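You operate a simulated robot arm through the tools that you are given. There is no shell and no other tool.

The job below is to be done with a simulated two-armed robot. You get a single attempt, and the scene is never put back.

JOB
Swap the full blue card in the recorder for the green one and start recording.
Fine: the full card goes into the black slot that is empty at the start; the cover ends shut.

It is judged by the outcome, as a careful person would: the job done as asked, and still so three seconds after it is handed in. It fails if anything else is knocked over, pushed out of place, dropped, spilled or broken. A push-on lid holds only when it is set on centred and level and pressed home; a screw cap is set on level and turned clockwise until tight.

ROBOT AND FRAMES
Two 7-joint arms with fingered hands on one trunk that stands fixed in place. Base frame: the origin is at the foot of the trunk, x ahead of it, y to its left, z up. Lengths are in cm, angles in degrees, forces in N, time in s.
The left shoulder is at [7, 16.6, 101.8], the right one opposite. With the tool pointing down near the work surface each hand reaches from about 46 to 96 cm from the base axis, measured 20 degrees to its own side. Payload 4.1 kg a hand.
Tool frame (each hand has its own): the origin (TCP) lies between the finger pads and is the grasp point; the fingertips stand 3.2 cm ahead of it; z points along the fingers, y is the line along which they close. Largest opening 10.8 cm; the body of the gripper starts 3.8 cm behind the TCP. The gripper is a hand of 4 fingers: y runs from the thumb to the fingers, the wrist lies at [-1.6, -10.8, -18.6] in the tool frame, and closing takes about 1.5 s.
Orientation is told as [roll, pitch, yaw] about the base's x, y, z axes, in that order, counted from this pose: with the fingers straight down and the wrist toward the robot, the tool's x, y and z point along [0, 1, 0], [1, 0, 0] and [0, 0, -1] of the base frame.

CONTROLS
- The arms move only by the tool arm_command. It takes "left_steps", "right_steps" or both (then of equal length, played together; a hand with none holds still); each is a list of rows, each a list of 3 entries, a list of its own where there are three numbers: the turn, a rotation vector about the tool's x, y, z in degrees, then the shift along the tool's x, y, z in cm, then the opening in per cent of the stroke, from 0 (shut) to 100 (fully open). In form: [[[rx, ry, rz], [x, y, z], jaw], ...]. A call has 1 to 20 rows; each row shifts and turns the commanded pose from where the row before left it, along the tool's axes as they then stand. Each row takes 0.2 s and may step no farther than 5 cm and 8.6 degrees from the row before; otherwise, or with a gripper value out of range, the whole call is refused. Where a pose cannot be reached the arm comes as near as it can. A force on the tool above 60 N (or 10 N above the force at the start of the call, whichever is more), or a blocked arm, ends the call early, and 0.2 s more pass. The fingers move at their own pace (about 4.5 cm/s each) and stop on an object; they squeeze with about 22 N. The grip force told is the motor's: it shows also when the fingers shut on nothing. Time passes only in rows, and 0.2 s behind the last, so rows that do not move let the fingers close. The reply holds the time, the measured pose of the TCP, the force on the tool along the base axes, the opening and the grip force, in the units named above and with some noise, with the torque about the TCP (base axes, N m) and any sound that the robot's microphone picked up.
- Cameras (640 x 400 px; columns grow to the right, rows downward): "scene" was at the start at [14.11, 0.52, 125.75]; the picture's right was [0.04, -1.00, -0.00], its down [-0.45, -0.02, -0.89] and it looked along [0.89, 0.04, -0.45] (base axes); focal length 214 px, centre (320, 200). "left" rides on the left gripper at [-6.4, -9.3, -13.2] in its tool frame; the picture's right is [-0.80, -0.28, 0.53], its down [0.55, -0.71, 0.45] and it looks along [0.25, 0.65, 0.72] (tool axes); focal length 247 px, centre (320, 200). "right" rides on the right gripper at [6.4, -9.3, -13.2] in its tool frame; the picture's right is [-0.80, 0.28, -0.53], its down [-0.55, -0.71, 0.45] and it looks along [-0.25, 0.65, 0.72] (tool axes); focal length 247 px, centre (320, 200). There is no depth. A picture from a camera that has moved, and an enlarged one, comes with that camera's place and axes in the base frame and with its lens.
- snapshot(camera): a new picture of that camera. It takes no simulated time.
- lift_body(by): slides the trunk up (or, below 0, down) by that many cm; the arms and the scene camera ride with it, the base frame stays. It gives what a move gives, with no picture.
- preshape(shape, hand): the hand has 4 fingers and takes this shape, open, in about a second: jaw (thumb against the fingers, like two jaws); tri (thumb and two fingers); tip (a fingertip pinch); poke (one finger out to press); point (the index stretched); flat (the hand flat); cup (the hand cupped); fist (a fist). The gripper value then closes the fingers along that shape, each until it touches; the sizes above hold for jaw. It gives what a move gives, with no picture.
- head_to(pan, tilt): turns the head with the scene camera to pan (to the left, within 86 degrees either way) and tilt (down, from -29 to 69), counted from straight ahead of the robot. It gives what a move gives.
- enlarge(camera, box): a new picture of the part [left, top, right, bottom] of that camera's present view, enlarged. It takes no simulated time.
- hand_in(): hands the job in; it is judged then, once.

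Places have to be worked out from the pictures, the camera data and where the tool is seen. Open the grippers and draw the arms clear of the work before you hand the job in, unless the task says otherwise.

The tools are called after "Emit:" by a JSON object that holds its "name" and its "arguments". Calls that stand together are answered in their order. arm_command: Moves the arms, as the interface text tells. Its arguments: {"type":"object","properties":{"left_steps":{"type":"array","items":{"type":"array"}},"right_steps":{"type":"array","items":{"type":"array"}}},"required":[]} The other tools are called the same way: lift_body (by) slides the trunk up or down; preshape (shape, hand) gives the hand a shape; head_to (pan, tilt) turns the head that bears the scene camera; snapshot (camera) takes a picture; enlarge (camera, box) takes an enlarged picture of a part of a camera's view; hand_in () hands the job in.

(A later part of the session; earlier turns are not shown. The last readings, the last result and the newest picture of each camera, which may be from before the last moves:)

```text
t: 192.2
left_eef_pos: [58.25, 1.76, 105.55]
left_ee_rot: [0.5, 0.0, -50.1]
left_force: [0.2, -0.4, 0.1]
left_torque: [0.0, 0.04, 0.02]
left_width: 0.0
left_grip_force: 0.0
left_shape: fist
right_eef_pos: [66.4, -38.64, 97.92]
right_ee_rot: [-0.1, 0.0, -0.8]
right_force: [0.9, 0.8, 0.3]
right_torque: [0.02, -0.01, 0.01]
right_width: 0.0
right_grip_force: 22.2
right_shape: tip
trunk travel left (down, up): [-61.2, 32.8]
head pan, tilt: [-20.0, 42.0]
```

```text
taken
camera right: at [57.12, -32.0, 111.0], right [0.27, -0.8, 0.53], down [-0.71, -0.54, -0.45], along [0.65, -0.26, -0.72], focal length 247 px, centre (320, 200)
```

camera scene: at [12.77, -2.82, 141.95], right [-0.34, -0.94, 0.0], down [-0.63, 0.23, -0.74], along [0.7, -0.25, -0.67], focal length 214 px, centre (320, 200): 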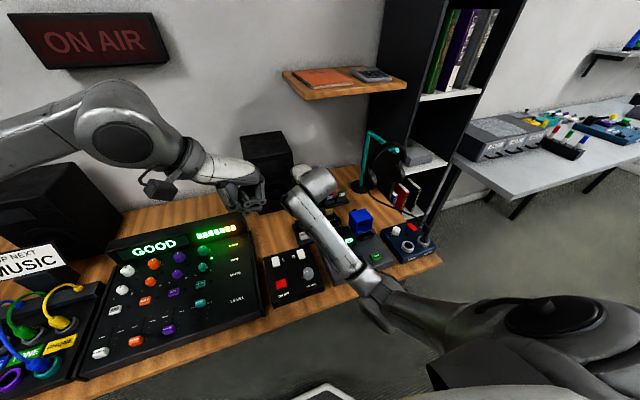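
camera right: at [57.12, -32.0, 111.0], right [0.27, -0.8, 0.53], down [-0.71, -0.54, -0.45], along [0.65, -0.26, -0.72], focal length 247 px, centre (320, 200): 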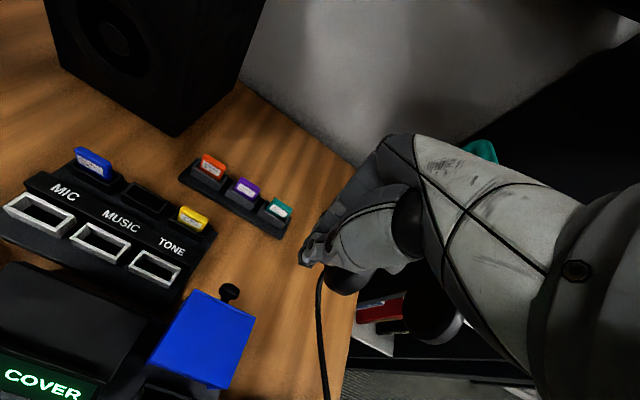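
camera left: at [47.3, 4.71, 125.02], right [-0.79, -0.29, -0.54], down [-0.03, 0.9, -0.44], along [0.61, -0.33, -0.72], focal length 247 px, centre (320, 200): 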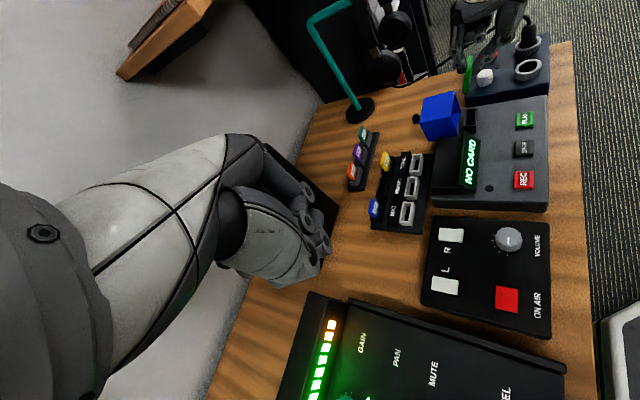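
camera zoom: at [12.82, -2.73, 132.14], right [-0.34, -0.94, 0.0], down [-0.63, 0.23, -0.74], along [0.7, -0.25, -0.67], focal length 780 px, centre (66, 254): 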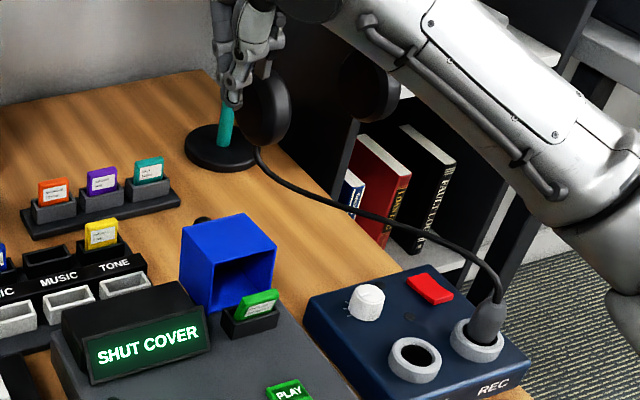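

The headphone ear cup is at about [70, -45, 90], close on that side, so I'll work on the left of the knob instead (y≈-34.3). I shift there at height, then descend behind the cover.

Emit:
{"name": "arm_command", "arguments": {"right_steps": [[[0, 0, 0], [2.2, -0.2, 0], 0], [[0, 0, 0], [2.1, -0.2, 0], 0], [[0, 0, 0], [0, 0, 2.5], 0], [[0, 0, 0], [0, 0, 2.5], 0], [[0, 0, 0], [0, 0, 2.0], 0], [[0, 0, 0], [0, 0, 0], 0]]}}

Emit:
{"name": "enlarge", "arguments": {"camera": "left", "box": [380, 20, 480, 110]}}

Emit:
{"name": "enlarge", "arguments": {"camera": "scene", "box": [350, 150, 420, 220]}}

Emit:
{"name": "enlarge", "arguments": {"camera": "right", "box": [180, 180, 380, 340]}}

```text
t: 193.6
left_eef_pos: [58.26, 1.74, 105.68]
left_ee_rot: [0.5, 0.0, -50.1]
left_force: [0.1, -0.6, -0.3]
left_torque: [0.0, 0.01, 0.03]
left_width: 0.04
left_grip_force: 0.1
left_shape: fist
right_eef_pos: [66.04, -34.49, 90.79]
right_ee_rot: [-0.1, -0.1, -0.8]
right_force: [-0.9, -0.6, -0.7]
right_torque: [-0.02, -0.01, 0.01]
right_width: 0.0
right_grip_force: 21.7
right_shape: tip
trunk travel left (down, up): [-61.2, 32.8]
head pan, tilt: [-20.0, 42.0]
```

```text
4.44 times, centred on (430, 65) of left
camera zoom: at [47.2, 4.64, 118.77], right [-0.79, -0.29, -0.54], down [-0.03, 0.9, -0.44], along [0.61, -0.33, -0.72], focal length 1098 px, centre (-169, 800)
```

zoom: 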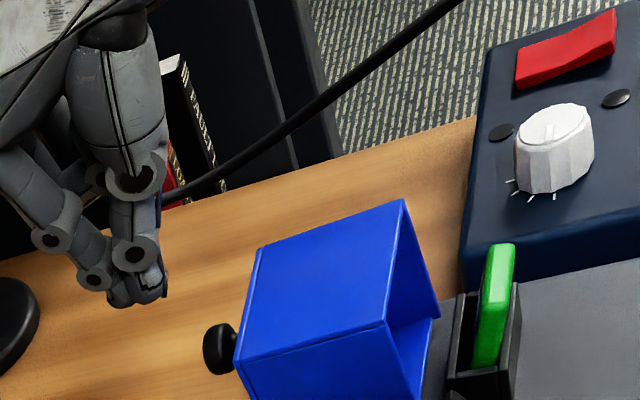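

```text
5.71 times, centred on (385, 185) of scene
camera zoom: at [12.82, -2.71, 132.14], right [-0.34, -0.94, 0.0], down [-0.63, 0.23, -0.74], along [0.7, -0.25, -0.67], focal length 1226 px, centre (-51, 286)
```

zoom: 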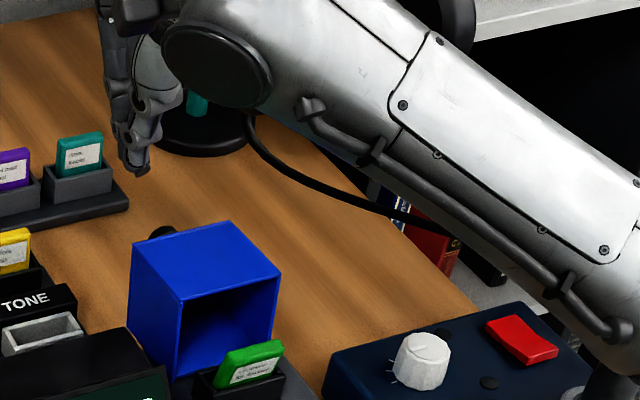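

```text
2.50 times, centred on (280, 260) of right
camera zoom: at [56.88, -27.82, 103.78], right [0.27, -0.8, 0.54], down [-0.71, -0.54, -0.45], along [0.65, -0.26, -0.72], focal length 617 px, centre (420, 50)
```

zoom: 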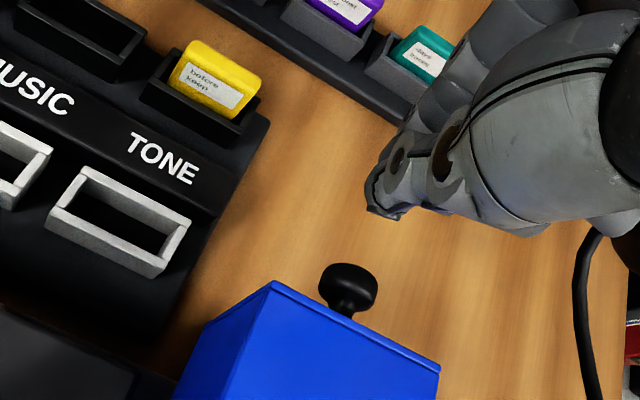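

Clear of the knob and headphones. I descend 4.9 cm behind the cover.

Emit:
{"name": "arm_command", "arguments": {"right_steps": [[[0, 0, 0], [0, 0, 1.5], 0], [[0, 0, 0], [0, 0, 1.5], 0], [[0, 0, 0], [0, 0, 1.0], 0], [[0, 0, 0], [0, 0, 0.9], 0], [[0, 0, 0], [0, 0, 0], 0]]}}

Emit:
{"name": "enlarge", "arguments": {"camera": "left", "box": [380, 40, 480, 130]}}

Emit:
{"name": "enlarge", "arguments": {"camera": "right", "box": [180, 180, 380, 340]}}

```text
t: 194.8
left_eef_pos: [58.18, 1.72, 105.74]
left_ee_rot: [0.5, 0.0, -50.1]
left_force: [0.9, -0.1, 0.0]
left_torque: [0.0, 0.0, -0.01]
left_width: 0.0
left_grip_force: 0.1
left_shape: fist
right_eef_pos: [66.23, -34.34, 85.62]
right_ee_rot: [-0.2, 0.0, -0.8]
right_force: [0.8, 0.6, -0.4]
right_torque: [0.0, 0.05, 0.0]
right_width: 0.0
right_grip_force: 22.0
right_shape: tip
trunk travel left (down, up): [-61.2, 32.8]
head pan, tilt: [-20.0, 42.0]
```

```text
4.44 times, centred on (430, 85) of left
camera zoom: at [47.21, 4.63, 118.76], right [-0.79, -0.29, -0.54], down [-0.03, 0.9, -0.44], along [0.61, -0.33, -0.72], focal length 1098 px, centre (-169, 711)
```

zoom: 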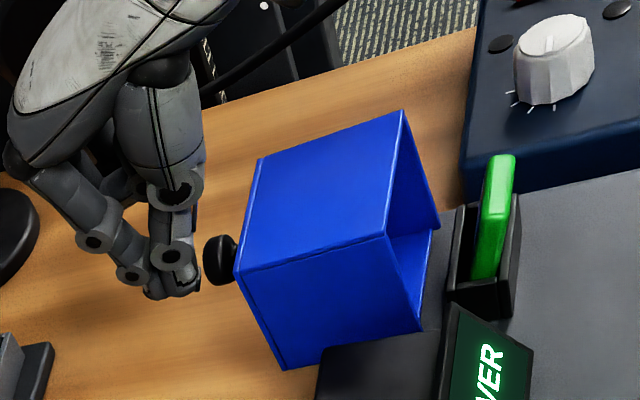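

```text
2.50 times, centred on (280, 260) of right
camera zoom: at [56.95, -27.79, 98.95], right [0.27, -0.8, 0.53], down [-0.71, -0.54, -0.45], along [0.65, -0.26, -0.72], focal length 617 px, centre (420, 50)
```

zoom: 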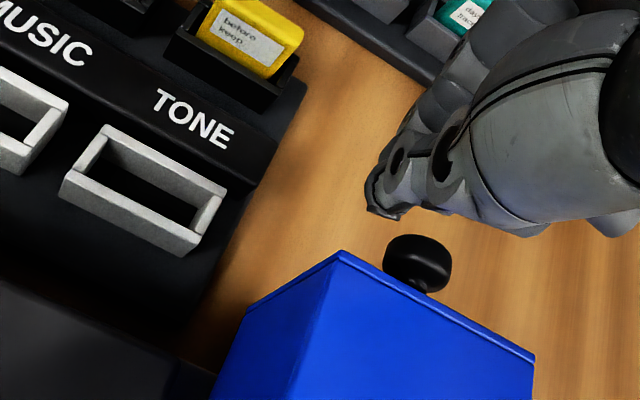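

In position behind the cover, left of the knob. I sweep toward the robot following the cover's arc and stop partway to look.

Emit:
{"name": "arm_command", "arguments": {"right_steps": [[[0, 0, 0], [0, -0.7, 0], 0], [[0, 0, 0], [0, -0.7, 0], 0], [[0, 0, 0], [0, -0.7, 0], 0], [[0, 0, 0], [0, -0.8, -0.6], 0], [[0, 0, 0], [0, -0.85, -0.6], 0], [[0, 0, 0], [0, -0.95, -0.5], 0], [[0, 0, 0], [0, -0.95, -0.5], 0], [[0, 0, 0], [0, 0, 0], 0]]}}

Emit:
{"name": "enlarge", "arguments": {"camera": "left", "box": [380, 40, 480, 130]}}

Emit:
{"name": "enlarge", "arguments": {"camera": "scene", "box": [350, 160, 420, 230]}}

```text
t: 196.6
left_eef_pos: [58.24, 1.71, 105.55]
left_ee_rot: [0.5, -0.1, -50.1]
left_force: [-0.7, -0.1, -0.4]
left_torque: [0.06, 0.0, 0.01]
left_width: 0.02
left_grip_force: 0.0
left_shape: fist
right_eef_pos: [60.46, -34.17, 88.17]
right_ee_rot: [-0.1, 0.1, -0.8]
right_force: [0.6, -0.4, 0.3]
right_torque: [-0.04, -0.02, -0.01]
right_width: 0.01
right_grip_force: 22.1
right_shape: tip
trunk travel left (down, up): [-61.2, 32.8]
head pan, tilt: [-20.0, 42.0]
```

```text
4.44 times, centred on (430, 85) of left
camera zoom: at [47.23, 4.63, 118.75], right [-0.79, -0.29, -0.54], down [-0.03, 0.9, -0.44], along [0.61, -0.33, -0.72], focal length 1098 px, centre (-169, 711)
```

zoom: 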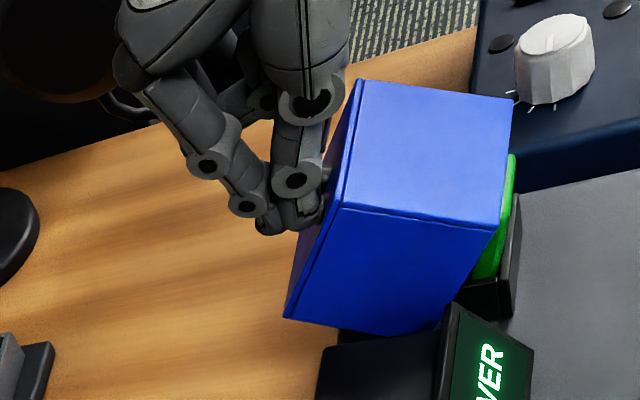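

```text
5.71 times, centred on (385, 195) of scene
camera zoom: at [12.85, -2.72, 132.14], right [-0.34, -0.94, 0.0], down [-0.63, 0.23, -0.74], along [0.7, -0.25, -0.67], focal length 1226 px, centre (-51, 229)
```

zoom: 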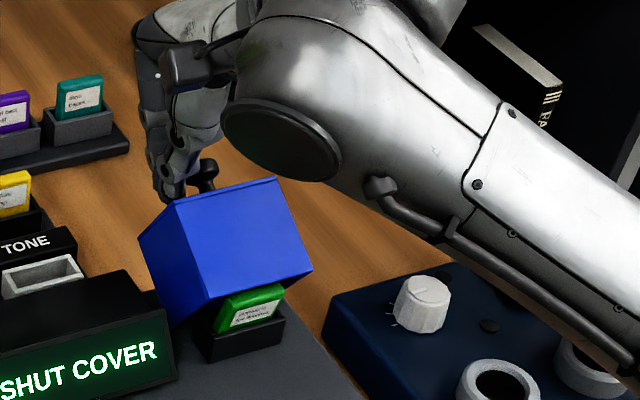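

The cover is swinging shut over the card. I continue the sweep.

Emit:
{"name": "arm_command", "arguments": {"right_steps": [[[0, 0, 0], [0, -1.0, -0.2], 0], [[0, 0, 0], [0, -1.0, -0.1], 0], [[0, 0, 0], [0, -1.0, 0.0], 0], [[0, 0, 0], [0, -1.0, 0.1], 0], [[0, 0, 0], [0, 0, 0], 0]]}}

Emit:
{"name": "enlarge", "arguments": {"camera": "left", "box": [400, 40, 500, 130]}}

Emit:
{"name": "enlarge", "arguments": {"camera": "scene", "box": [350, 160, 420, 230]}}

```text
t: 197.8
left_eef_pos: [58.37, 1.69, 105.73]
left_ee_rot: [0.3, 0.0, -50.0]
left_force: [-0.4, 0.1, -1.2]
left_torque: [-0.01, 0.01, 0.0]
left_width: 0.0
left_grip_force: 0.0
left_shape: fist
right_eef_pos: [56.35, -34.1, 88.31]
right_ee_rot: [-0.2, 0.1, -0.8]
right_force: [-0.9, 1.4, -0.3]
right_torque: [0.01, 0.04, 0.01]
right_width: 0.0
right_grip_force: 21.9
right_shape: tip
trunk travel left (down, up): [-61.2, 32.8]
head pan, tilt: [-20.0, 42.0]
```

```text
4.44 times, centred on (450, 85) of left
camera zoom: at [47.24, 4.63, 118.75], right [-0.79, -0.29, -0.54], down [-0.03, 0.9, -0.44], along [0.61, -0.33, -0.72], focal length 1098 px, centre (-258, 711)
```

zoom: 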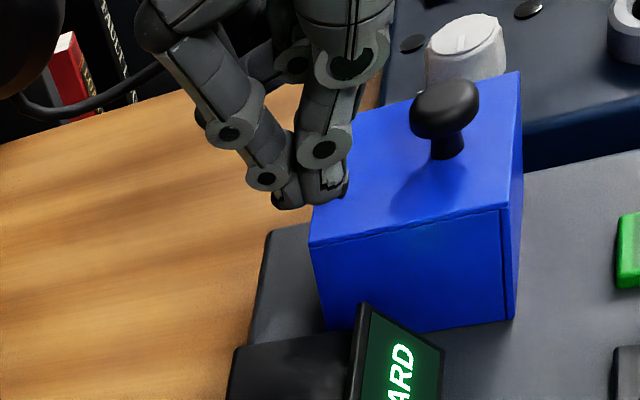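

```text
5.71 times, centred on (385, 195) of scene
camera zoom: at [12.86, -2.71, 132.14], right [-0.34, -0.94, 0.0], down [-0.63, 0.23, -0.74], along [0.7, -0.25, -0.67], focal length 1226 px, centre (-51, 229)
```

zoom: 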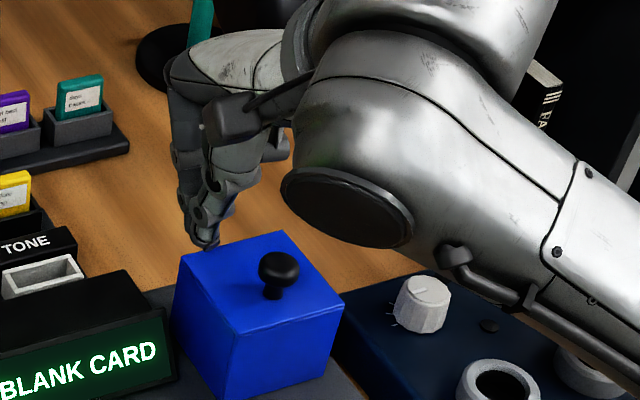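

The cover is shut and the display reads "BLANK CARD". Now I raise the right hand and move toward the REC button, which I place at about [45.9, -22.4, 78].

Emit:
{"name": "arm_command", "arguments": {"right_steps": [[[0, 0, 0], [0, 0, -2.5], 0], [[0, 0, 0], [0, 0, -3], 0], [[0, 0, 0], [0, 0, -3], 0], [[0, 0, 0], [2.0, -1.5, 0], 0], [[0, 0, 0], [2.0, -1.8, 0], 0], [[0, 0, 0], [2.0, -1.8, 0], 0], [[0, 0, 0], [2.0, -1.8, 0], 0], [[0, 0, 0], [2.0, -1.8, 0], 0], [[0, 0, 0], [1.7, -1.8, 0], 0], [[0, 0, 0], [0, 0, 0], 0]]}}

Emit:
{"name": "enlarge", "arguments": {"camera": "scene", "box": [290, 170, 440, 280]}}

Emit:
{"name": "enlarge", "arguments": {"camera": "left", "box": [380, 30, 580, 180]}}

Emit:
{"name": "snapshot", "arguments": {"camera": "right"}}

```text
t: 200.0
left_eef_pos: [58.22, 1.63, 105.84]
left_ee_rot: [0.5, 0.0, -50.1]
left_force: [0.0, 1.0, 0.5]
left_torque: [0.02, 0.04, 0.02]
left_width: 0.0
left_grip_force: 0.1
left_shape: fist
right_eef_pos: [52.31, -23.1, 96.09]
right_ee_rot: [-0.2, -0.1, -0.8]
right_force: [0.4, 0.5, -0.4]
right_torque: [-0.02, 0.0, 0.0]
right_width: 0.0
right_grip_force: 22.6
right_shape: tip
right hand out of reach, approached as far as the arm can: row 6, 7, 8, 9
trunk travel left (down, up): [-61.2, 32.8]
head pan, tilt: [-20.0, 42.0]
```

```text
3.64 times, centred on (365, 225) of scene
camera zoom: at [12.79, -2.76, 132.15], right [-0.34, -0.94, 0.0], down [-0.63, 0.23, -0.74], along [0.7, -0.25, -0.67], focal length 780 px, centre (156, 109)
```

zoom: 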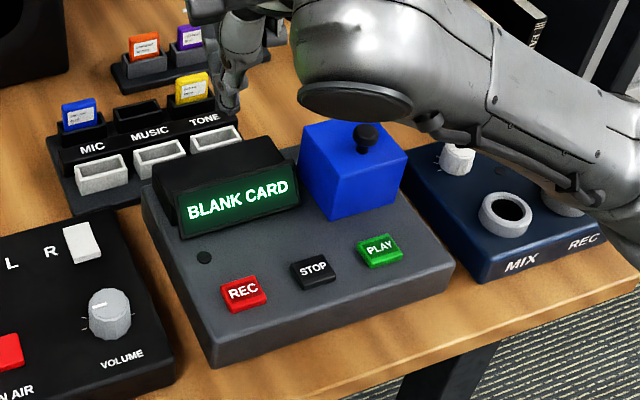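

```text
2.67 times, centred on (480, 105) of left
camera zoom: at [47.18, 4.59, 118.78], right [-0.79, -0.29, -0.54], down [-0.03, 0.9, -0.44], along [0.61, -0.33, -0.72], focal length 659 px, centre (-107, 453)
```

zoom: 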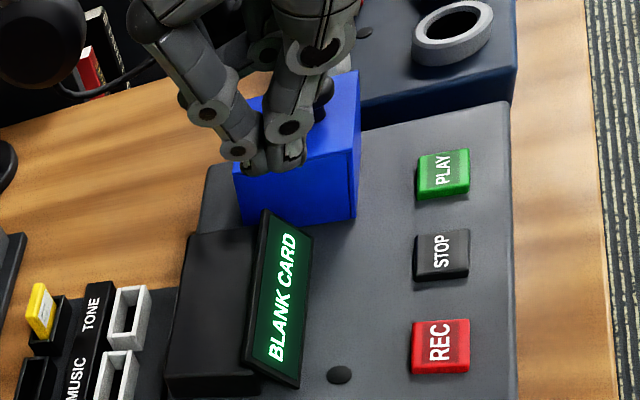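

```text
taken
camera right: at [43.14, -16.53, 109.34], right [0.27, -0.8, 0.53], down [-0.71, -0.54, -0.45], along [0.65, -0.26, -0.72], focal length 247 px, centre (320, 200)
```

right: 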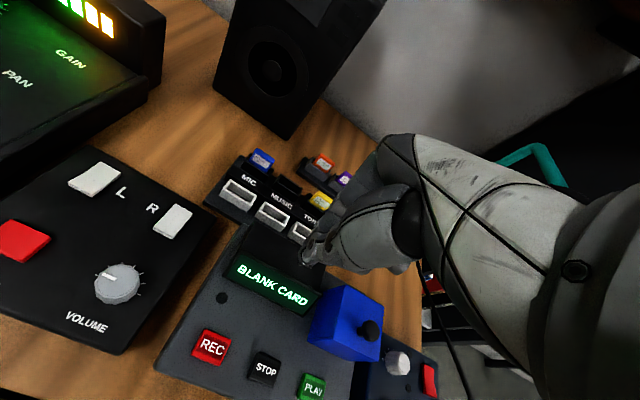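

The display confirms BLANK CARD with the cover shut. The right arm is limited close in, so I turn the hand (yaw +32°) to get nearer to the REC button.

Emit:
{"name": "arm_command", "arguments": {"right_steps": [[[0, 0, -8], [0, 0, 0], 0], [[0, 0, -8], [0, 0, 0], 0], [[0, 0, -8], [0, 0, 0], 0], [[0, 0, -8], [0, 0, 0], 0], [[0, 0, 0], [0.5, -1.2, 0], 0], [[0, 0, 0], [0.7, -1.2, 0], 0], [[0, 0, 0], [0.7, -1.2, 0], 0], [[0, 0, 0], [0.7, -1.2, 0], 0], [[0, 0, 0], [0, 0, 0], 0]]}}

```text
t: 202.0
left_eef_pos: [58.24, 1.63, 105.66]
left_ee_rot: [0.5, 0.0, -50.0]
left_force: [-0.7, -0.7, 0.1]
left_torque: [-0.02, -0.04, -0.02]
left_width: 0.0
left_grip_force: 0.1
left_shape: fist
right_eef_pos: [50.45, -23.2, 96.23]
right_ee_rot: [-0.2, 0.1, 31.2]
right_force: [0.3, 0.6, 0.2]
right_torque: [0.0, 0.01, -0.01]
right_width: 0.01
right_grip_force: 22.1
right_shape: tip
right hand out of reach, approached as far as the arm can: row 6, 7, 8
trunk travel left (down, up): [-61.2, 32.8]
head pan, tilt: [-20.0, 42.0]
```

Still short by ~5 cm. The left hand can press REC instead: I retract the right hand to the right, and ready the left hand in tip shape, closed.

Emit:
{"name": "arm_command", "arguments": {"right_steps": [[[0, 0, 0], [-3.0, -1.0, -2], 0], [[0, 0, 0], [-4.2, -1.6, -1.5], 0], [[0, 0, 0], [-4.2, -1.6, -1], 0], [[0, 0, 0], [-4.2, -1.6, 0], 0], [[0, 0, 0], [-4.2, -1.6, 0], 0], [[0, 0, 0], [0, 0, 0], 0]]}}

Emit:
{"name": "preshape", "arguments": {"hand": "left", "shape": "tip"}}

Emit:
{"name": "arm_command", "arguments": {"left_steps": [[[0, 0, 0], [0, 0, 0], 50], [[0, 0, 0], [-1.5, -3, 0], 20], [[0, 0, 0], [-2, -3, 0], 0], [[0, 0, 0], [-2, -3, 0], 0], [[0, 0, 0], [-2.5, 0, 0], 0], [[0, 0, 0], [0, 0, 0], 0], [[0, 0, 0], [0, 0, 0], 0], [[0, 0, 0], [0, 0, 0], 0]]}}

Emit:
{"name": "snapshot", "arguments": {"camera": "left"}}

Emit:
{"name": "snapshot", "arguments": {"camera": "scene"}}

```text
t: 203.4
left_eef_pos: [58.23, 1.74, 105.6]
left_ee_rot: [0.5, 0.0, -50.2]
left_force: [-0.6, -0.4, 0.4]
left_torque: [-0.01, -0.02, 0.03]
left_width: 0.01
left_grip_force: 0.0
left_shape: fist
right_eef_pos: [54.05, -43.92, 100.99]
right_ee_rot: [-0.2, 0.0, 31.2]
right_force: [0.1, 0.4, 0.5]
right_torque: [-0.01, 0.04, 0.02]
right_width: 0.02
right_grip_force: 21.9
right_shape: tip
trunk travel left (down, up): [-61.2, 32.8]
head pan, tilt: [-20.0, 42.0]
```

```text
t: 204.3
left_eef_pos: [58.27, 1.64, 105.55]
left_ee_rot: [0.6, 0.0, -50.2]
left_force: [0.9, -0.4, 0.3]
left_torque: [0.02, 0.01, -0.01]
left_width: 10.77
left_grip_force: 0.0
left_shape: tip
right_eef_pos: [54.02, -43.91, 100.94]
right_ee_rot: [-0.3, 0.0, 31.2]
right_force: [-0.2, -0.4, -0.4]
right_torque: [0.01, 0.02, 0.01]
right_width: 0.0
right_grip_force: 22.0
right_shape: tip
trunk travel left (down, up): [-61.2, 32.8]
head pan, tilt: [-20.0, 42.0]
```

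```text
t: 206.1
left_eef_pos: [46.27, 3.35, 105.63]
left_ee_rot: [0.5, 0.1, -50.1]
left_force: [-0.5, 0.1, 0.1]
left_torque: [-0.02, 0.01, -0.01]
left_width: 0.01
left_grip_force: 21.5
left_shape: tip
right_eef_pos: [54.05, -43.94, 100.95]
right_ee_rot: [-0.2, 0.0, 31.2]
right_force: [0.3, 0.0, -0.4]
right_torque: [-0.01, -0.01, -0.01]
right_width: 0.0
right_grip_force: 22.0
right_shape: tip
trunk travel left (down, up): [-61.2, 32.8]
head pan, tilt: [-20.0, 42.0]
```

```text
taken
camera left: at [35.19, 6.34, 118.76], right [-0.79, -0.29, -0.54], down [-0.03, 0.9, -0.44], along [0.61, -0.33, -0.72], focal length 247 px, centre (320, 200)
```

left: 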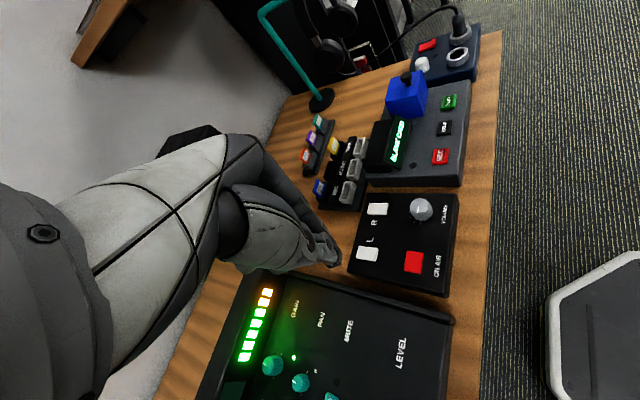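

```text
taken
camera scene: at [12.83, -2.74, 132.14], right [-0.34, -0.94, 0.0], down [-0.63, 0.23, -0.74], along [0.7, -0.25, -0.67], focal length 214 px, centre (320, 200)
```

scene: 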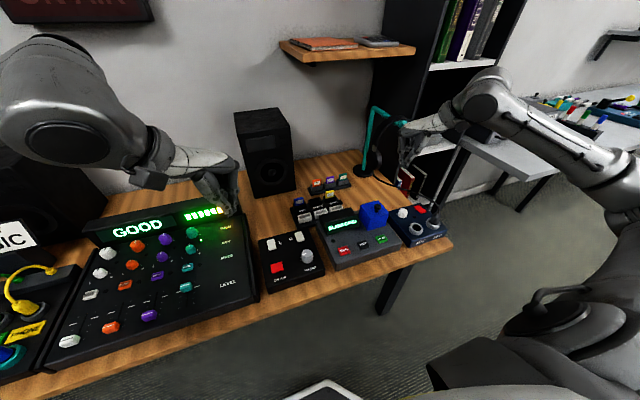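

Both hands are clear. I measure the REC button precisely from scene and left cameras.

Emit:
{"name": "enlarge", "arguments": {"camera": "scene", "box": [320, 230, 400, 275]}}

Emit:
{"name": "enlarge", "arguments": {"camera": "left", "box": [400, 80, 480, 190]}}

Emit:
{"name": "enlarge", "arguments": {"camera": "right", "box": [0, 100, 300, 300]}}

```text
8.00 times, centred on (360, 252) of scene
camera zoom: at [12.83, -2.74, 132.14], right [-0.34, -0.94, 0.0], down [-0.63, 0.23, -0.74], along [0.7, -0.25, -0.67], focal length 1716 px, centre (0, -220)
```

zoom: 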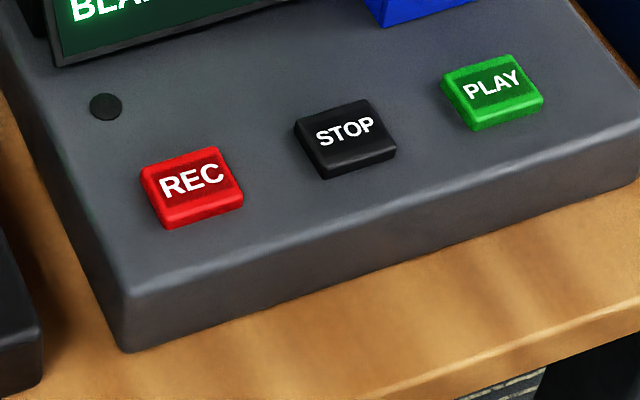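

```text
3.64 times, centred on (440, 135) of left
camera zoom: at [35.19, 6.34, 118.76], right [-0.79, -0.29, -0.54], down [-0.03, 0.9, -0.44], along [0.61, -0.33, -0.72], focal length 898 px, centre (-116, 436)
```

zoom: 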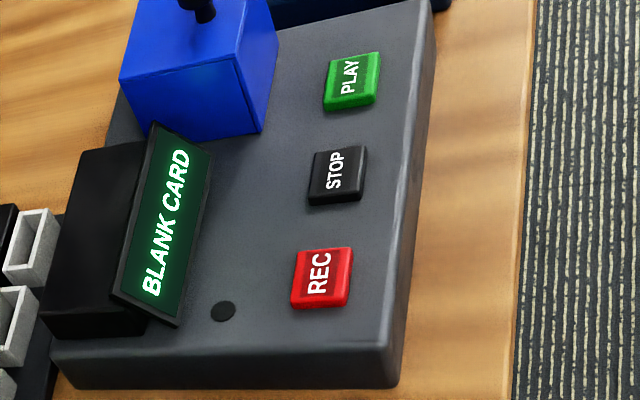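

```text
2.00 times, centred on (150, 200) of right
camera zoom: at [42.79, -43.17, 114.07], right [0.65, -0.53, 0.53], down [-0.32, -0.84, -0.45], along [0.69, 0.12, -0.72], focal length 494 px, centre (660, 200)
```

zoom: 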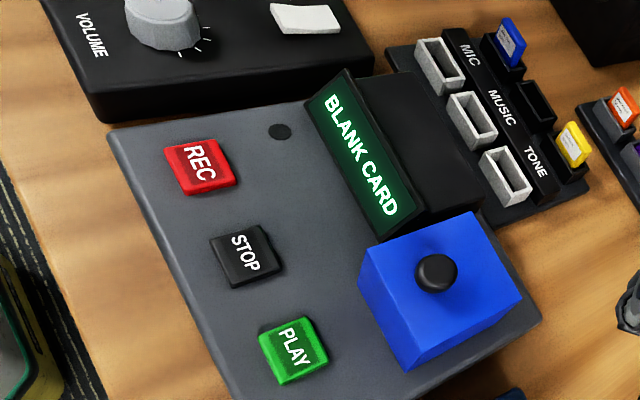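

REC's top centre is at about [45.85, -22.5, 78.1]. I move the left hand over it at a safe height.

Emit:
{"name": "arm_command", "arguments": {"left_steps": [[[0, 0, 0], [-2.41, 2.8, 0.5], 0], [[0, 0, 0], [-2.41, 2.8, 0.5], 0], [[0, 0, 0], [-2.41, 2.8, 0.5], 0], [[0, 0, 0], [-2.41, 2.8, 1], 0], [[0, 0, 0], [-2.41, 2.8, 1], 0], [[0, 0, 0], [-2.41, 2.8, 1], 0], [[0, 0, 0], [-2.41, 2.8, 1], 0], [[0, 0, 0], [0, 0, 0], 0]]}}

Emit:
{"name": "enlarge", "arguments": {"camera": "scene", "box": [270, 160, 430, 280]}}

Emit:
{"name": "enlarge", "arguments": {"camera": "right", "box": [0, 60, 300, 260]}}

Emit:
{"name": "snapshot", "arguments": {"camera": "left"}}

```text
t: 207.9
left_eef_pos: [46.1, -22.47, 99.95]
left_ee_rot: [0.5, 0.0, -50.0]
left_force: [0.1, 1.0, 0.1]
left_torque: [-0.02, -0.01, -0.01]
left_width: 0.01
left_grip_force: 21.9
left_shape: tip
right_eef_pos: [54.0, -43.81, 100.79]
right_ee_rot: [-0.1, 0.1, 31.2]
right_force: [-0.3, 0.1, -0.2]
right_torque: [0.01, -0.01, -0.02]
right_width: 0.01
right_grip_force: 22.0
right_shape: tip
trunk travel left (down, up): [-61.2, 32.8]
head pan, tilt: [-20.0, 42.0]
```

```text
3.33 times, centred on (350, 220) of scene
camera zoom: at [12.84, -2.6, 132.15], right [-0.34, -0.94, 0.0], down [-0.63, 0.23, -0.74], along [0.7, -0.26, -0.67], focal length 715 px, centre (220, 133)
```

zoom: 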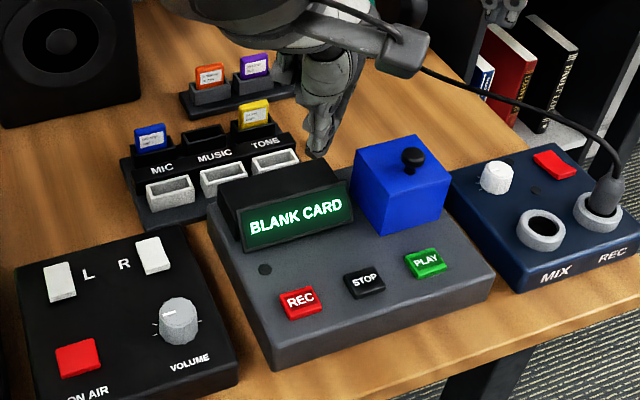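

```text
2.00 times, centred on (150, 160) of right
camera zoom: at [42.8, -43.04, 114.12], right [0.66, -0.53, 0.53], down [-0.32, -0.84, -0.44], along [0.69, 0.12, -0.72], focal length 494 px, centre (660, 280)
```

zoom: 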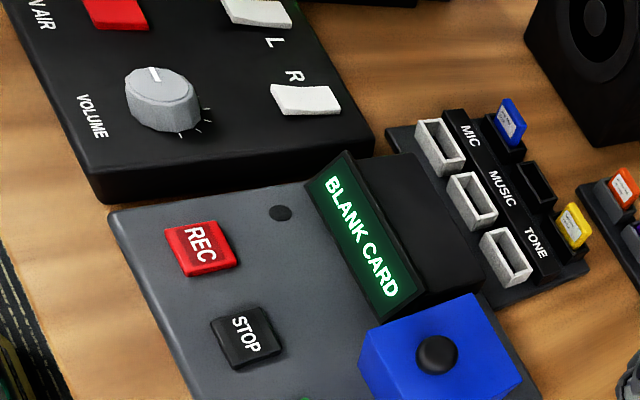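

```text
taken
camera left: at [34.95, -19.35, 113.02], right [-0.79, -0.29, -0.54], down [-0.03, 0.9, -0.44], along [0.61, -0.33, -0.72], focal length 247 px, centre (320, 200)
```

left: 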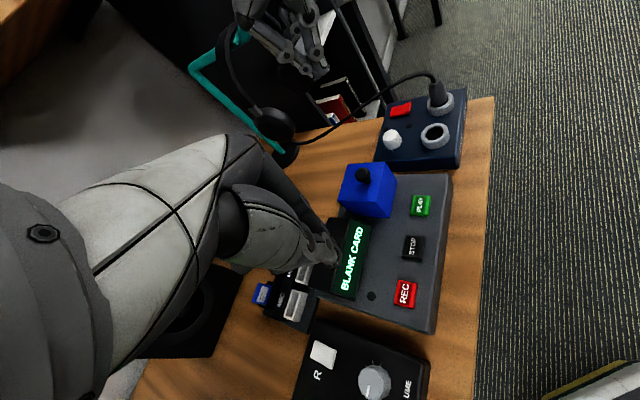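

The left hand is right above REC. I lower it with the arm in steps, first to about z 87.

Emit:
{"name": "arm_command", "arguments": {"left_steps": [[[0, 0, 0], [0, 0, 3], 0], [[0, 0, 0], [0, 0, 3], 0], [[0, 0, 0], [0, 0, 3], 0], [[0, 0, 0], [0, 0, 3], 0], [[0, 0, 0], [0, 0, 1], 0], [[0, 0, 0], [0, 0, 0], 0]]}}

Emit:
{"name": "enlarge", "arguments": {"camera": "scene", "box": [290, 200, 410, 280]}}

Emit:
{"name": "enlarge", "arguments": {"camera": "right", "box": [0, 60, 240, 220]}}

Emit:
{"name": "enlarge", "arguments": {"camera": "left", "box": [270, 200, 470, 340]}}

```text
t: 209.3
left_eef_pos: [46.07, -22.31, 87.04]
left_ee_rot: [0.4, 0.0, -50.1]
left_force: [-0.8, 0.8, -0.5]
left_torque: [-0.01, 0.01, 0.04]
left_width: 0.0
left_grip_force: 22.3
left_shape: tip
right_eef_pos: [54.01, -43.86, 101.01]
right_ee_rot: [-0.2, 0.0, 31.1]
right_force: [0.6, 0.1, 1.2]
right_torque: [-0.02, -0.01, 0.01]
right_width: 0.0
right_grip_force: 22.1
right_shape: tip
trunk travel left (down, up): [-61.2, 32.8]
head pan, tilt: [-20.0, 42.0]
```

```text
5.00 times, centred on (350, 240) of scene
camera zoom: at [12.83, -2.73, 132.14], right [-0.34, -0.94, 0.0], down [-0.63, 0.23, -0.74], along [0.7, -0.25, -0.67], focal length 1072 px, centre (170, 0)
```

zoom: 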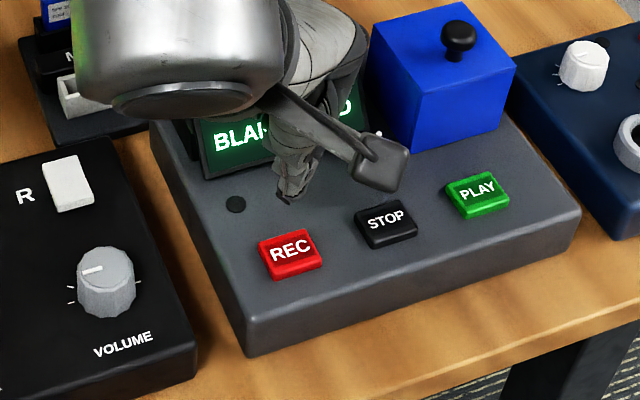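

```text
2.50 times, centred on (120, 140) of right
camera zoom: at [42.79, -43.16, 114.08], right [0.65, -0.53, 0.53], down [-0.32, -0.84, -0.45], along [0.69, 0.12, -0.72], focal length 617 px, centre (820, 350)
```

zoom: 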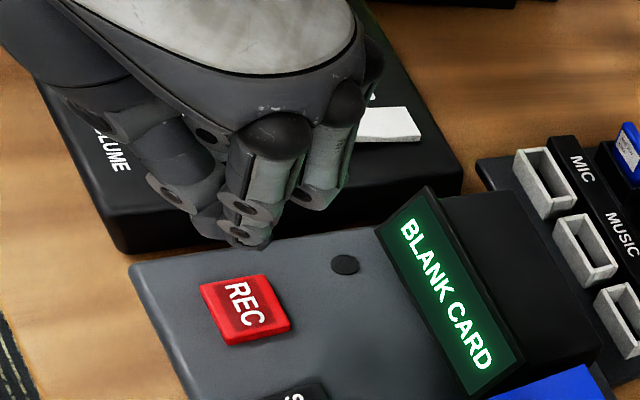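

```text
2.86 times, centred on (370, 270) of left
camera zoom: at [35.08, -19.33, 100.11], right [-0.79, -0.29, -0.54], down [-0.03, 0.9, -0.44], along [0.61, -0.33, -0.72], focal length 706 px, centre (177, 0)
```

zoom: 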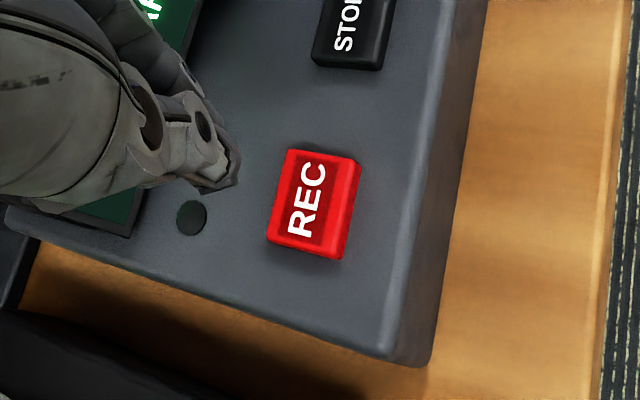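

The tip is lined up over REC within a few mm. I descend to just above it and then press in small steps until I feel it.

Emit:
{"name": "arm_command", "arguments": {"left_steps": [[[0, 0, 0], [0, 0, 1.5], 0], [[0, 0, 0], [0, 0, 1.5], 0], [[0, 0, 0], [0, 0, 1.5], 0], [[0, 0, 0], [0, 0, 0.4], 0], [[0, 0, 0], [0, 0, 0], 0]]}}

Emit:
{"name": "enlarge", "arguments": {"camera": "scene", "box": [300, 210, 380, 270]}}

Emit:
{"name": "enlarge", "arguments": {"camera": "right", "box": [40, 80, 200, 200]}}

```text
t: 210.5
left_eef_pos: [46.15, -22.31, 82.08]
left_ee_rot: [0.5, 0.0, -50.1]
left_force: [-0.7, -0.3, 0.2]
left_torque: [-0.02, 0.02, -0.02]
left_width: 0.0
left_grip_force: 22.2
left_shape: tip
right_eef_pos: [54.08, -43.93, 100.87]
right_ee_rot: [-0.1, 0.0, 31.2]
right_force: [0.9, 0.3, -0.9]
right_torque: [-0.02, -0.02, 0.01]
right_width: 0.0
right_grip_force: 22.3
right_shape: tip
trunk travel left (down, up): [-61.2, 32.8]
head pan, tilt: [-20.0, 42.0]
```

```text
6.67 times, centred on (340, 240) of scene
camera zoom: at [12.83, -2.74, 132.14], right [-0.34, -0.94, 0.0], down [-0.63, 0.23, -0.74], along [0.7, -0.25, -0.67], focal length 1430 px, centre (187, -67)
```

zoom: 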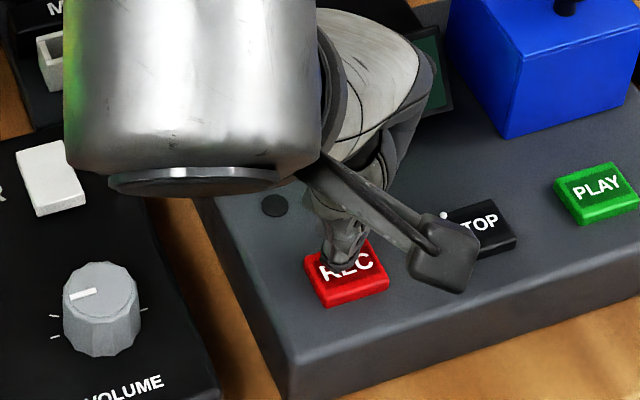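

```text
3.33 times, centred on (120, 140) of right
camera zoom: at [42.79, -43.16, 114.07], right [0.65, -0.53, 0.53], down [-0.32, -0.84, -0.45], along [0.69, 0.12, -0.72], focal length 823 px, centre (987, 400)
```

zoom: 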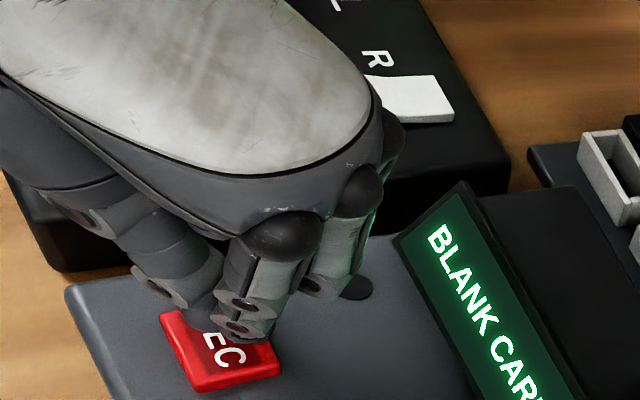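

The tip is over the rear part of the button; I shift 0.5 cm toward the front and press down in small steps.

Emit:
{"name": "arm_command", "arguments": {"left_steps": [[[0, 0, 0], [-0.4, -0.33, 0], 0], [[0, 0, 0], [0, 0, 0.3], 0], [[0, 0, 0], [0, 0, 0.3], 0], [[0, 0, 0], [0, 0, 0], 0]]}}

Emit:
{"name": "enlarge", "arguments": {"camera": "right", "box": [40, 80, 240, 220]}}

```text
t: 211.5
left_eef_pos: [45.55, -22.13, 81.52]
left_ee_rot: [0.5, 0.1, -50.0]
left_force: [0.4, -0.6, 0.7]
left_torque: [0.02, -0.01, 0.02]
left_width: 0.0
left_grip_force: 22.0
left_shape: tip
right_eef_pos: [53.96, -43.97, 100.93]
right_ee_rot: [-0.2, 0.0, 31.2]
right_force: [-0.1, -0.3, 0.7]
right_torque: [0.01, -0.03, 0.02]
right_width: 0.0
right_grip_force: 21.9
right_shape: tip
trunk travel left (down, up): [-61.2, 32.8]
head pan, tilt: [-20.0, 42.0]
```

```text
2.86 times, centred on (140, 150) of right
camera zoom: at [42.78, -43.16, 114.08], right [0.65, -0.53, 0.53], down [-0.32, -0.84, -0.45], along [0.69, 0.12, -0.72], focal length 706 px, centre (834, 343)
```

zoom: 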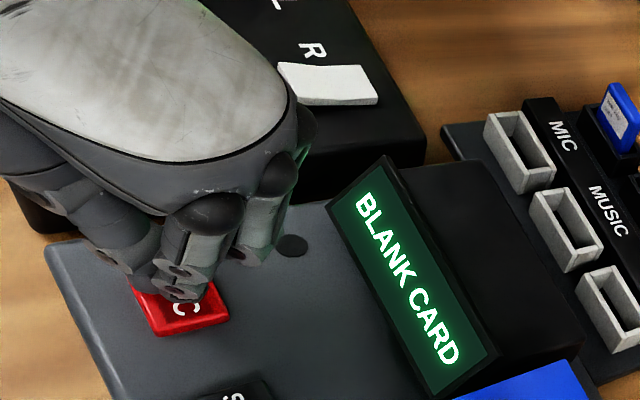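

No force yet. I continue pressing in 0.15–0.2 cm steps.

Emit:
{"name": "arm_command", "arguments": {"left_steps": [[[0, 0, 0], [0, 0, 0.2], 0], [[0, 0, 0], [0, 0, 0.2], 0], [[0, 0, 0], [0, 0, 0], 0]]}}

Emit:
{"name": "enlarge", "arguments": {"camera": "right", "box": [40, 80, 240, 220]}}

```text
t: 212.3
left_eef_pos: [45.62, -22.34, 81.18]
left_ee_rot: [0.4, -0.1, -50.1]
left_force: [2.6, 1.0, 6.3]
left_torque: [-0.03, -0.06, 0.0]
left_width: 0.01
left_grip_force: 22.0
left_shape: tip
right_eef_pos: [54.12, -43.83, 101.05]
right_ee_rot: [-0.2, 0.0, 31.2]
right_force: [0.1, 0.7, 0.1]
right_torque: [0.03, -0.03, -0.03]
right_width: 0.02
right_grip_force: 22.1
right_shape: tip
trunk travel left (down, up): [-61.2, 32.8]
head pan, tilt: [-20.0, 42.0]
heard: click
```

```text
2.86 times, centred on (140, 150) of right
camera zoom: at [42.76, -43.13, 114.11], right [0.65, -0.53, 0.53], down [-0.32, -0.84, -0.45], along [0.69, 0.12, -0.72], focal length 706 px, centre (834, 343)
```

zoom: 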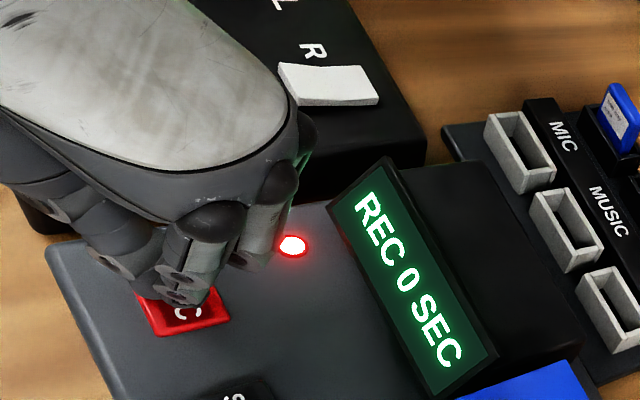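

Click heard: the display shows "REC 0 SEC" and the red lamp is on. I lift the left hand straight up and away.

Emit:
{"name": "arm_command", "arguments": {"left_steps": [[[0, 0, 0], [0, 0, -1], 0], [[0, 0, 0], [0, 0, -3], 0], [[0, 0, 0], [0, 0, -4], 0], [[0, 0, 0], [0, 0, -4], 0], [[0, 0, 0], [0, 0, -4], 0], [[0, 0, 0], [0, 0, 0], 0]]}}

Emit:
{"name": "enlarge", "arguments": {"camera": "right", "box": [40, 80, 280, 260]}}

```text
t: 213.7
left_eef_pos: [45.61, -22.28, 97.16]
left_ee_rot: [0.5, 0.2, -50.1]
left_force: [0.3, 0.2, 0.1]
left_torque: [-0.01, 0.03, 0.01]
left_width: 0.0
left_grip_force: 21.7
left_shape: tip
right_eef_pos: [54.07, -43.86, 100.85]
right_ee_rot: [0.0, 0.2, 31.2]
right_force: [0.4, -0.6, 0.2]
right_torque: [-0.03, 0.01, -0.02]
right_width: 0.0
right_grip_force: 22.4
right_shape: tip
trunk travel left (down, up): [-61.2, 32.8]
head pan, tilt: [-20.0, 42.0]
```

```text
2.22 times, centred on (160, 170) of right
camera zoom: at [42.83, -43.18, 114.05], right [0.66, -0.53, 0.53], down [-0.32, -0.84, -0.45], along [0.68, 0.12, -0.72], focal length 549 px, centre (676, 267)
```

zoom: 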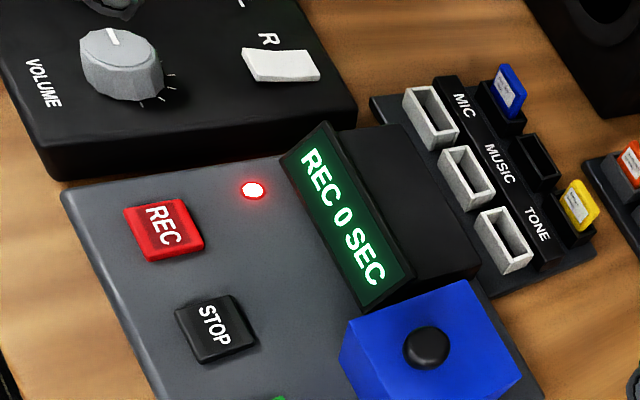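

Recording has started. I now retract both arms clear of the work and open the grippers.

Emit:
{"name": "arm_command", "arguments": {"left_steps": [[[0, 0, 0], [2.41, -2.8, -0.5], 0], [[0, 0, 0], [2.41, -2.8, -0.5], 0], [[0, 0, 0], [2.41, -2.8, -0.5], 0], [[0, 0, 0], [2.41, -2.8, -0.5], 0], [[0, 0, 0], [2.41, -2.8, -0.5], 30], [[0, 0, 0], [2.41, -2.8, -0.5], 60], [[0, 0, 0], [2.41, -2.8, -0.5], 100], [[0, 0, 0], [0, 0, 0], 100], [[0, 0, 0], [0, 0, 0], 100]], "right_steps": [[[0, 0, 0], [-1.0, -1.8, -2], 0], [[0, 0, 0], [-1.8, -2.8, -2], 0], [[0, 0, 0], [-1.8, -2.8, -2], 0], [[0, 0, 0], [-1.8, -2.8, -2], 0], [[0, 0, 0], [-0.8, -1.0, -1], 30], [[0, 0, 0], [0, 0, 0], 60], [[0, 0, 0], [0, 0, 0], 100], [[0, 0, 0], [0, 0, 0], 100], [[0, 0, 0], [0, 0, 0], 100]]}}

Emit:
{"name": "snapshot", "arguments": {"camera": "scene"}}

Emit:
{"name": "enlarge", "arguments": {"camera": "scene", "box": [270, 160, 450, 280]}}

Emit:
{"name": "enlarge", "arguments": {"camera": "scene", "box": [270, 20, 430, 80]}}

```text
t: 215.7
left_eef_pos: [45.94, 3.56, 100.79]
left_ee_rot: [0.5, 0.0, -50.1]
left_force: [-0.3, -0.8, 0.9]
left_torque: [0.01, 0.0, 0.02]
left_width: 8.2
left_grip_force: 0.0
left_shape: tip
right_eef_pos: [48.43, -56.02, 109.94]
right_ee_rot: [-0.2, 0.1, 31.2]
right_force: [0.1, 0.2, -0.7]
right_torque: [0.0, 0.03, 0.03]
right_width: 8.2
right_grip_force: 0.1
right_shape: tip
trunk travel left (down, up): [-61.2, 32.8]
head pan, tilt: [-20.0, 42.0]
```

```text
taken
camera scene: at [12.8, -2.67, 132.15], right [-0.34, -0.94, 0.0], down [-0.63, 0.23, -0.74], along [0.7, -0.25, -0.67], focal length 214 px, centre (320, 200)
```

scene: 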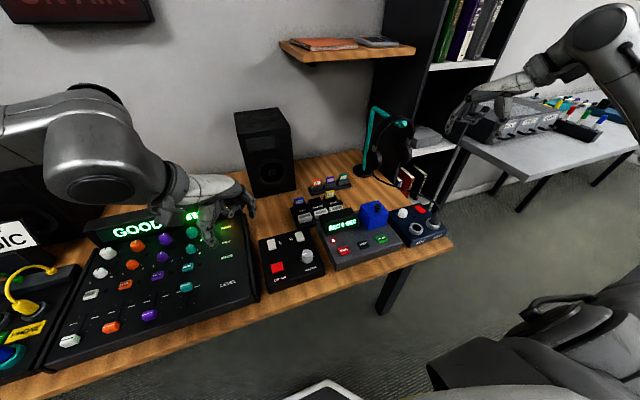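

```text
3.33 times, centred on (360, 220) of scene
camera zoom: at [12.8, -2.67, 132.15], right [-0.34, -0.94, 0.0], down [-0.63, 0.23, -0.74], along [0.7, -0.25, -0.67], focal length 715 px, centre (187, 133)
```

zoom: 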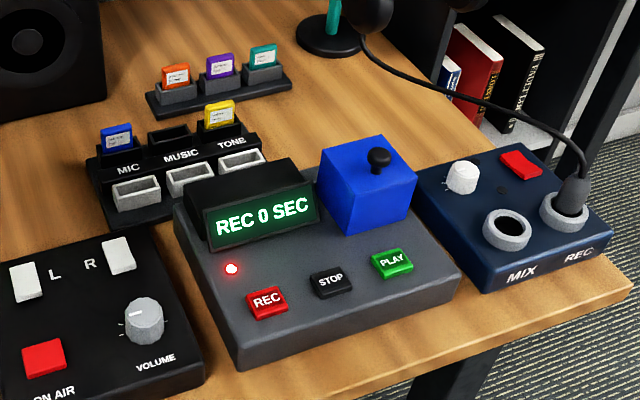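

```text
4.00 times, centred on (350, 50) of scene
camera zoom: at [12.8, -2.67, 132.15], right [-0.34, -0.94, 0.0], down [-0.63, 0.23, -0.74], along [0.7, -0.25, -0.67], focal length 858 px, centre (200, 800)
```

zoom: 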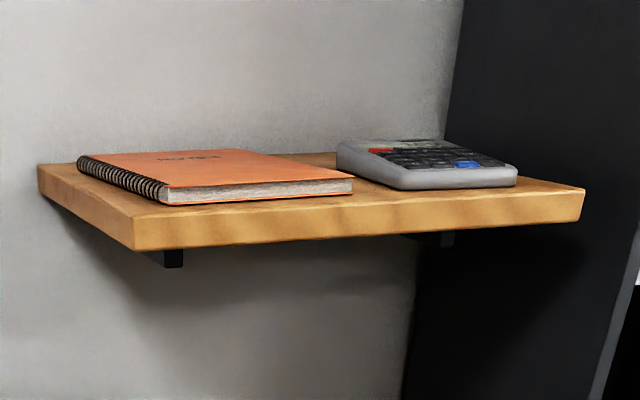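

All items are in place. The counter still shows 0 SEC, so I wait a few seconds to see that recording runs.

Emit:
{"name": "arm_command", "arguments": {"left_steps": [[[0, 0, 0], [0, 0, 0], 100], [[0, 0, 0], [0, 0, 0], 100], [[0, 0, 0], [0, 0, 0], 100], [[0, 0, 0], [0, 0, 0], 100], [[0, 0, 0], [0, 0, 0], 100], [[0, 0, 0], [0, 0, 0], 100], [[0, 0, 0], [0, 0, 0], 100], [[0, 0, 0], [0, 0, 0], 100], [[0, 0, 0], [0, 0, 0], 100], [[0, 0, 0], [0, 0, 0], 100], [[0, 0, 0], [0, 0, 0], 100], [[0, 0, 0], [0, 0, 0], 100], [[0, 0, 0], [0, 0, 0], 100], [[0, 0, 0], [0, 0, 0], 100], [[0, 0, 0], [0, 0, 0], 100], [[0, 0, 0], [0, 0, 0], 100]]}}

Emit:
{"name": "enlarge", "arguments": {"camera": "scene", "box": [290, 200, 430, 280]}}

Emit:
{"name": "enlarge", "arguments": {"camera": "scene", "box": [360, 190, 400, 230]}}

```text
t: 219.1
left_eef_pos: [45.78, 3.49, 100.95]
left_ee_rot: [0.5, -0.1, -50.1]
left_force: [-1.2, 0.5, 0.0]
left_torque: [-0.01, -0.01, -0.01]
left_width: 10.77
left_grip_force: 0.0
left_shape: tip
right_eef_pos: [48.43, -56.05, 109.91]
right_ee_rot: [-0.2, 0.0, 31.2]
right_force: [0.4, 0.6, 0.5]
right_torque: [0.02, 0.0, 0.02]
right_width: 10.75
right_grip_force: 0.0
right_shape: tip
trunk travel left (down, up): [-61.2, 32.8]
head pan, tilt: [-20.0, 42.0]
```

```text
4.57 times, centred on (360, 240) of scene
camera zoom: at [12.82, -2.73, 132.14], right [-0.34, -0.94, 0.0], down [-0.63, 0.23, -0.74], along [0.7, -0.25, -0.67], focal length 980 px, centre (137, 17)
```

zoom: 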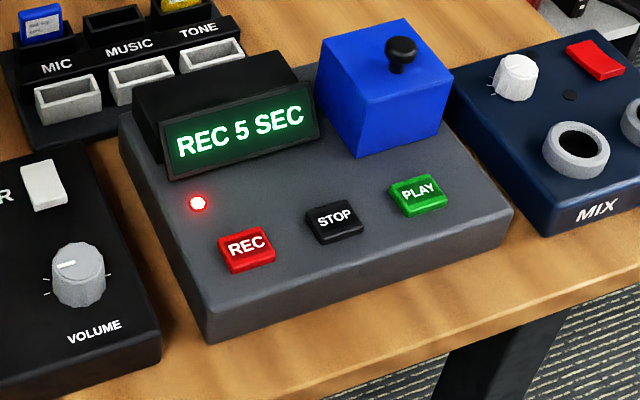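

```text
10.00 times, centred on (380, 210) of scene
camera zoom: at [12.82, -2.73, 132.14], right [-0.34, -0.94, 0.0], down [-0.63, 0.23, -0.74], along [0.7, -0.25, -0.67], focal length 2145 px, centre (-280, 100)
```

zoom: 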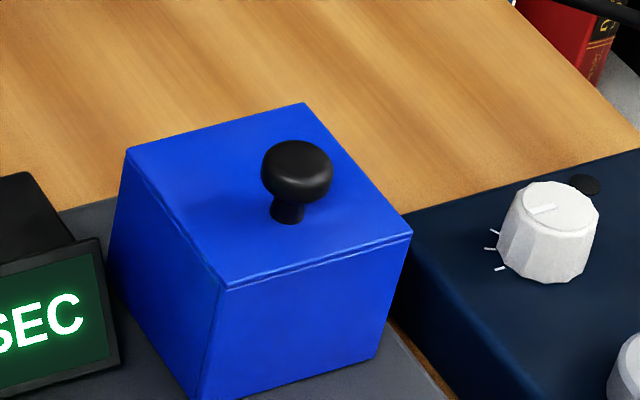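

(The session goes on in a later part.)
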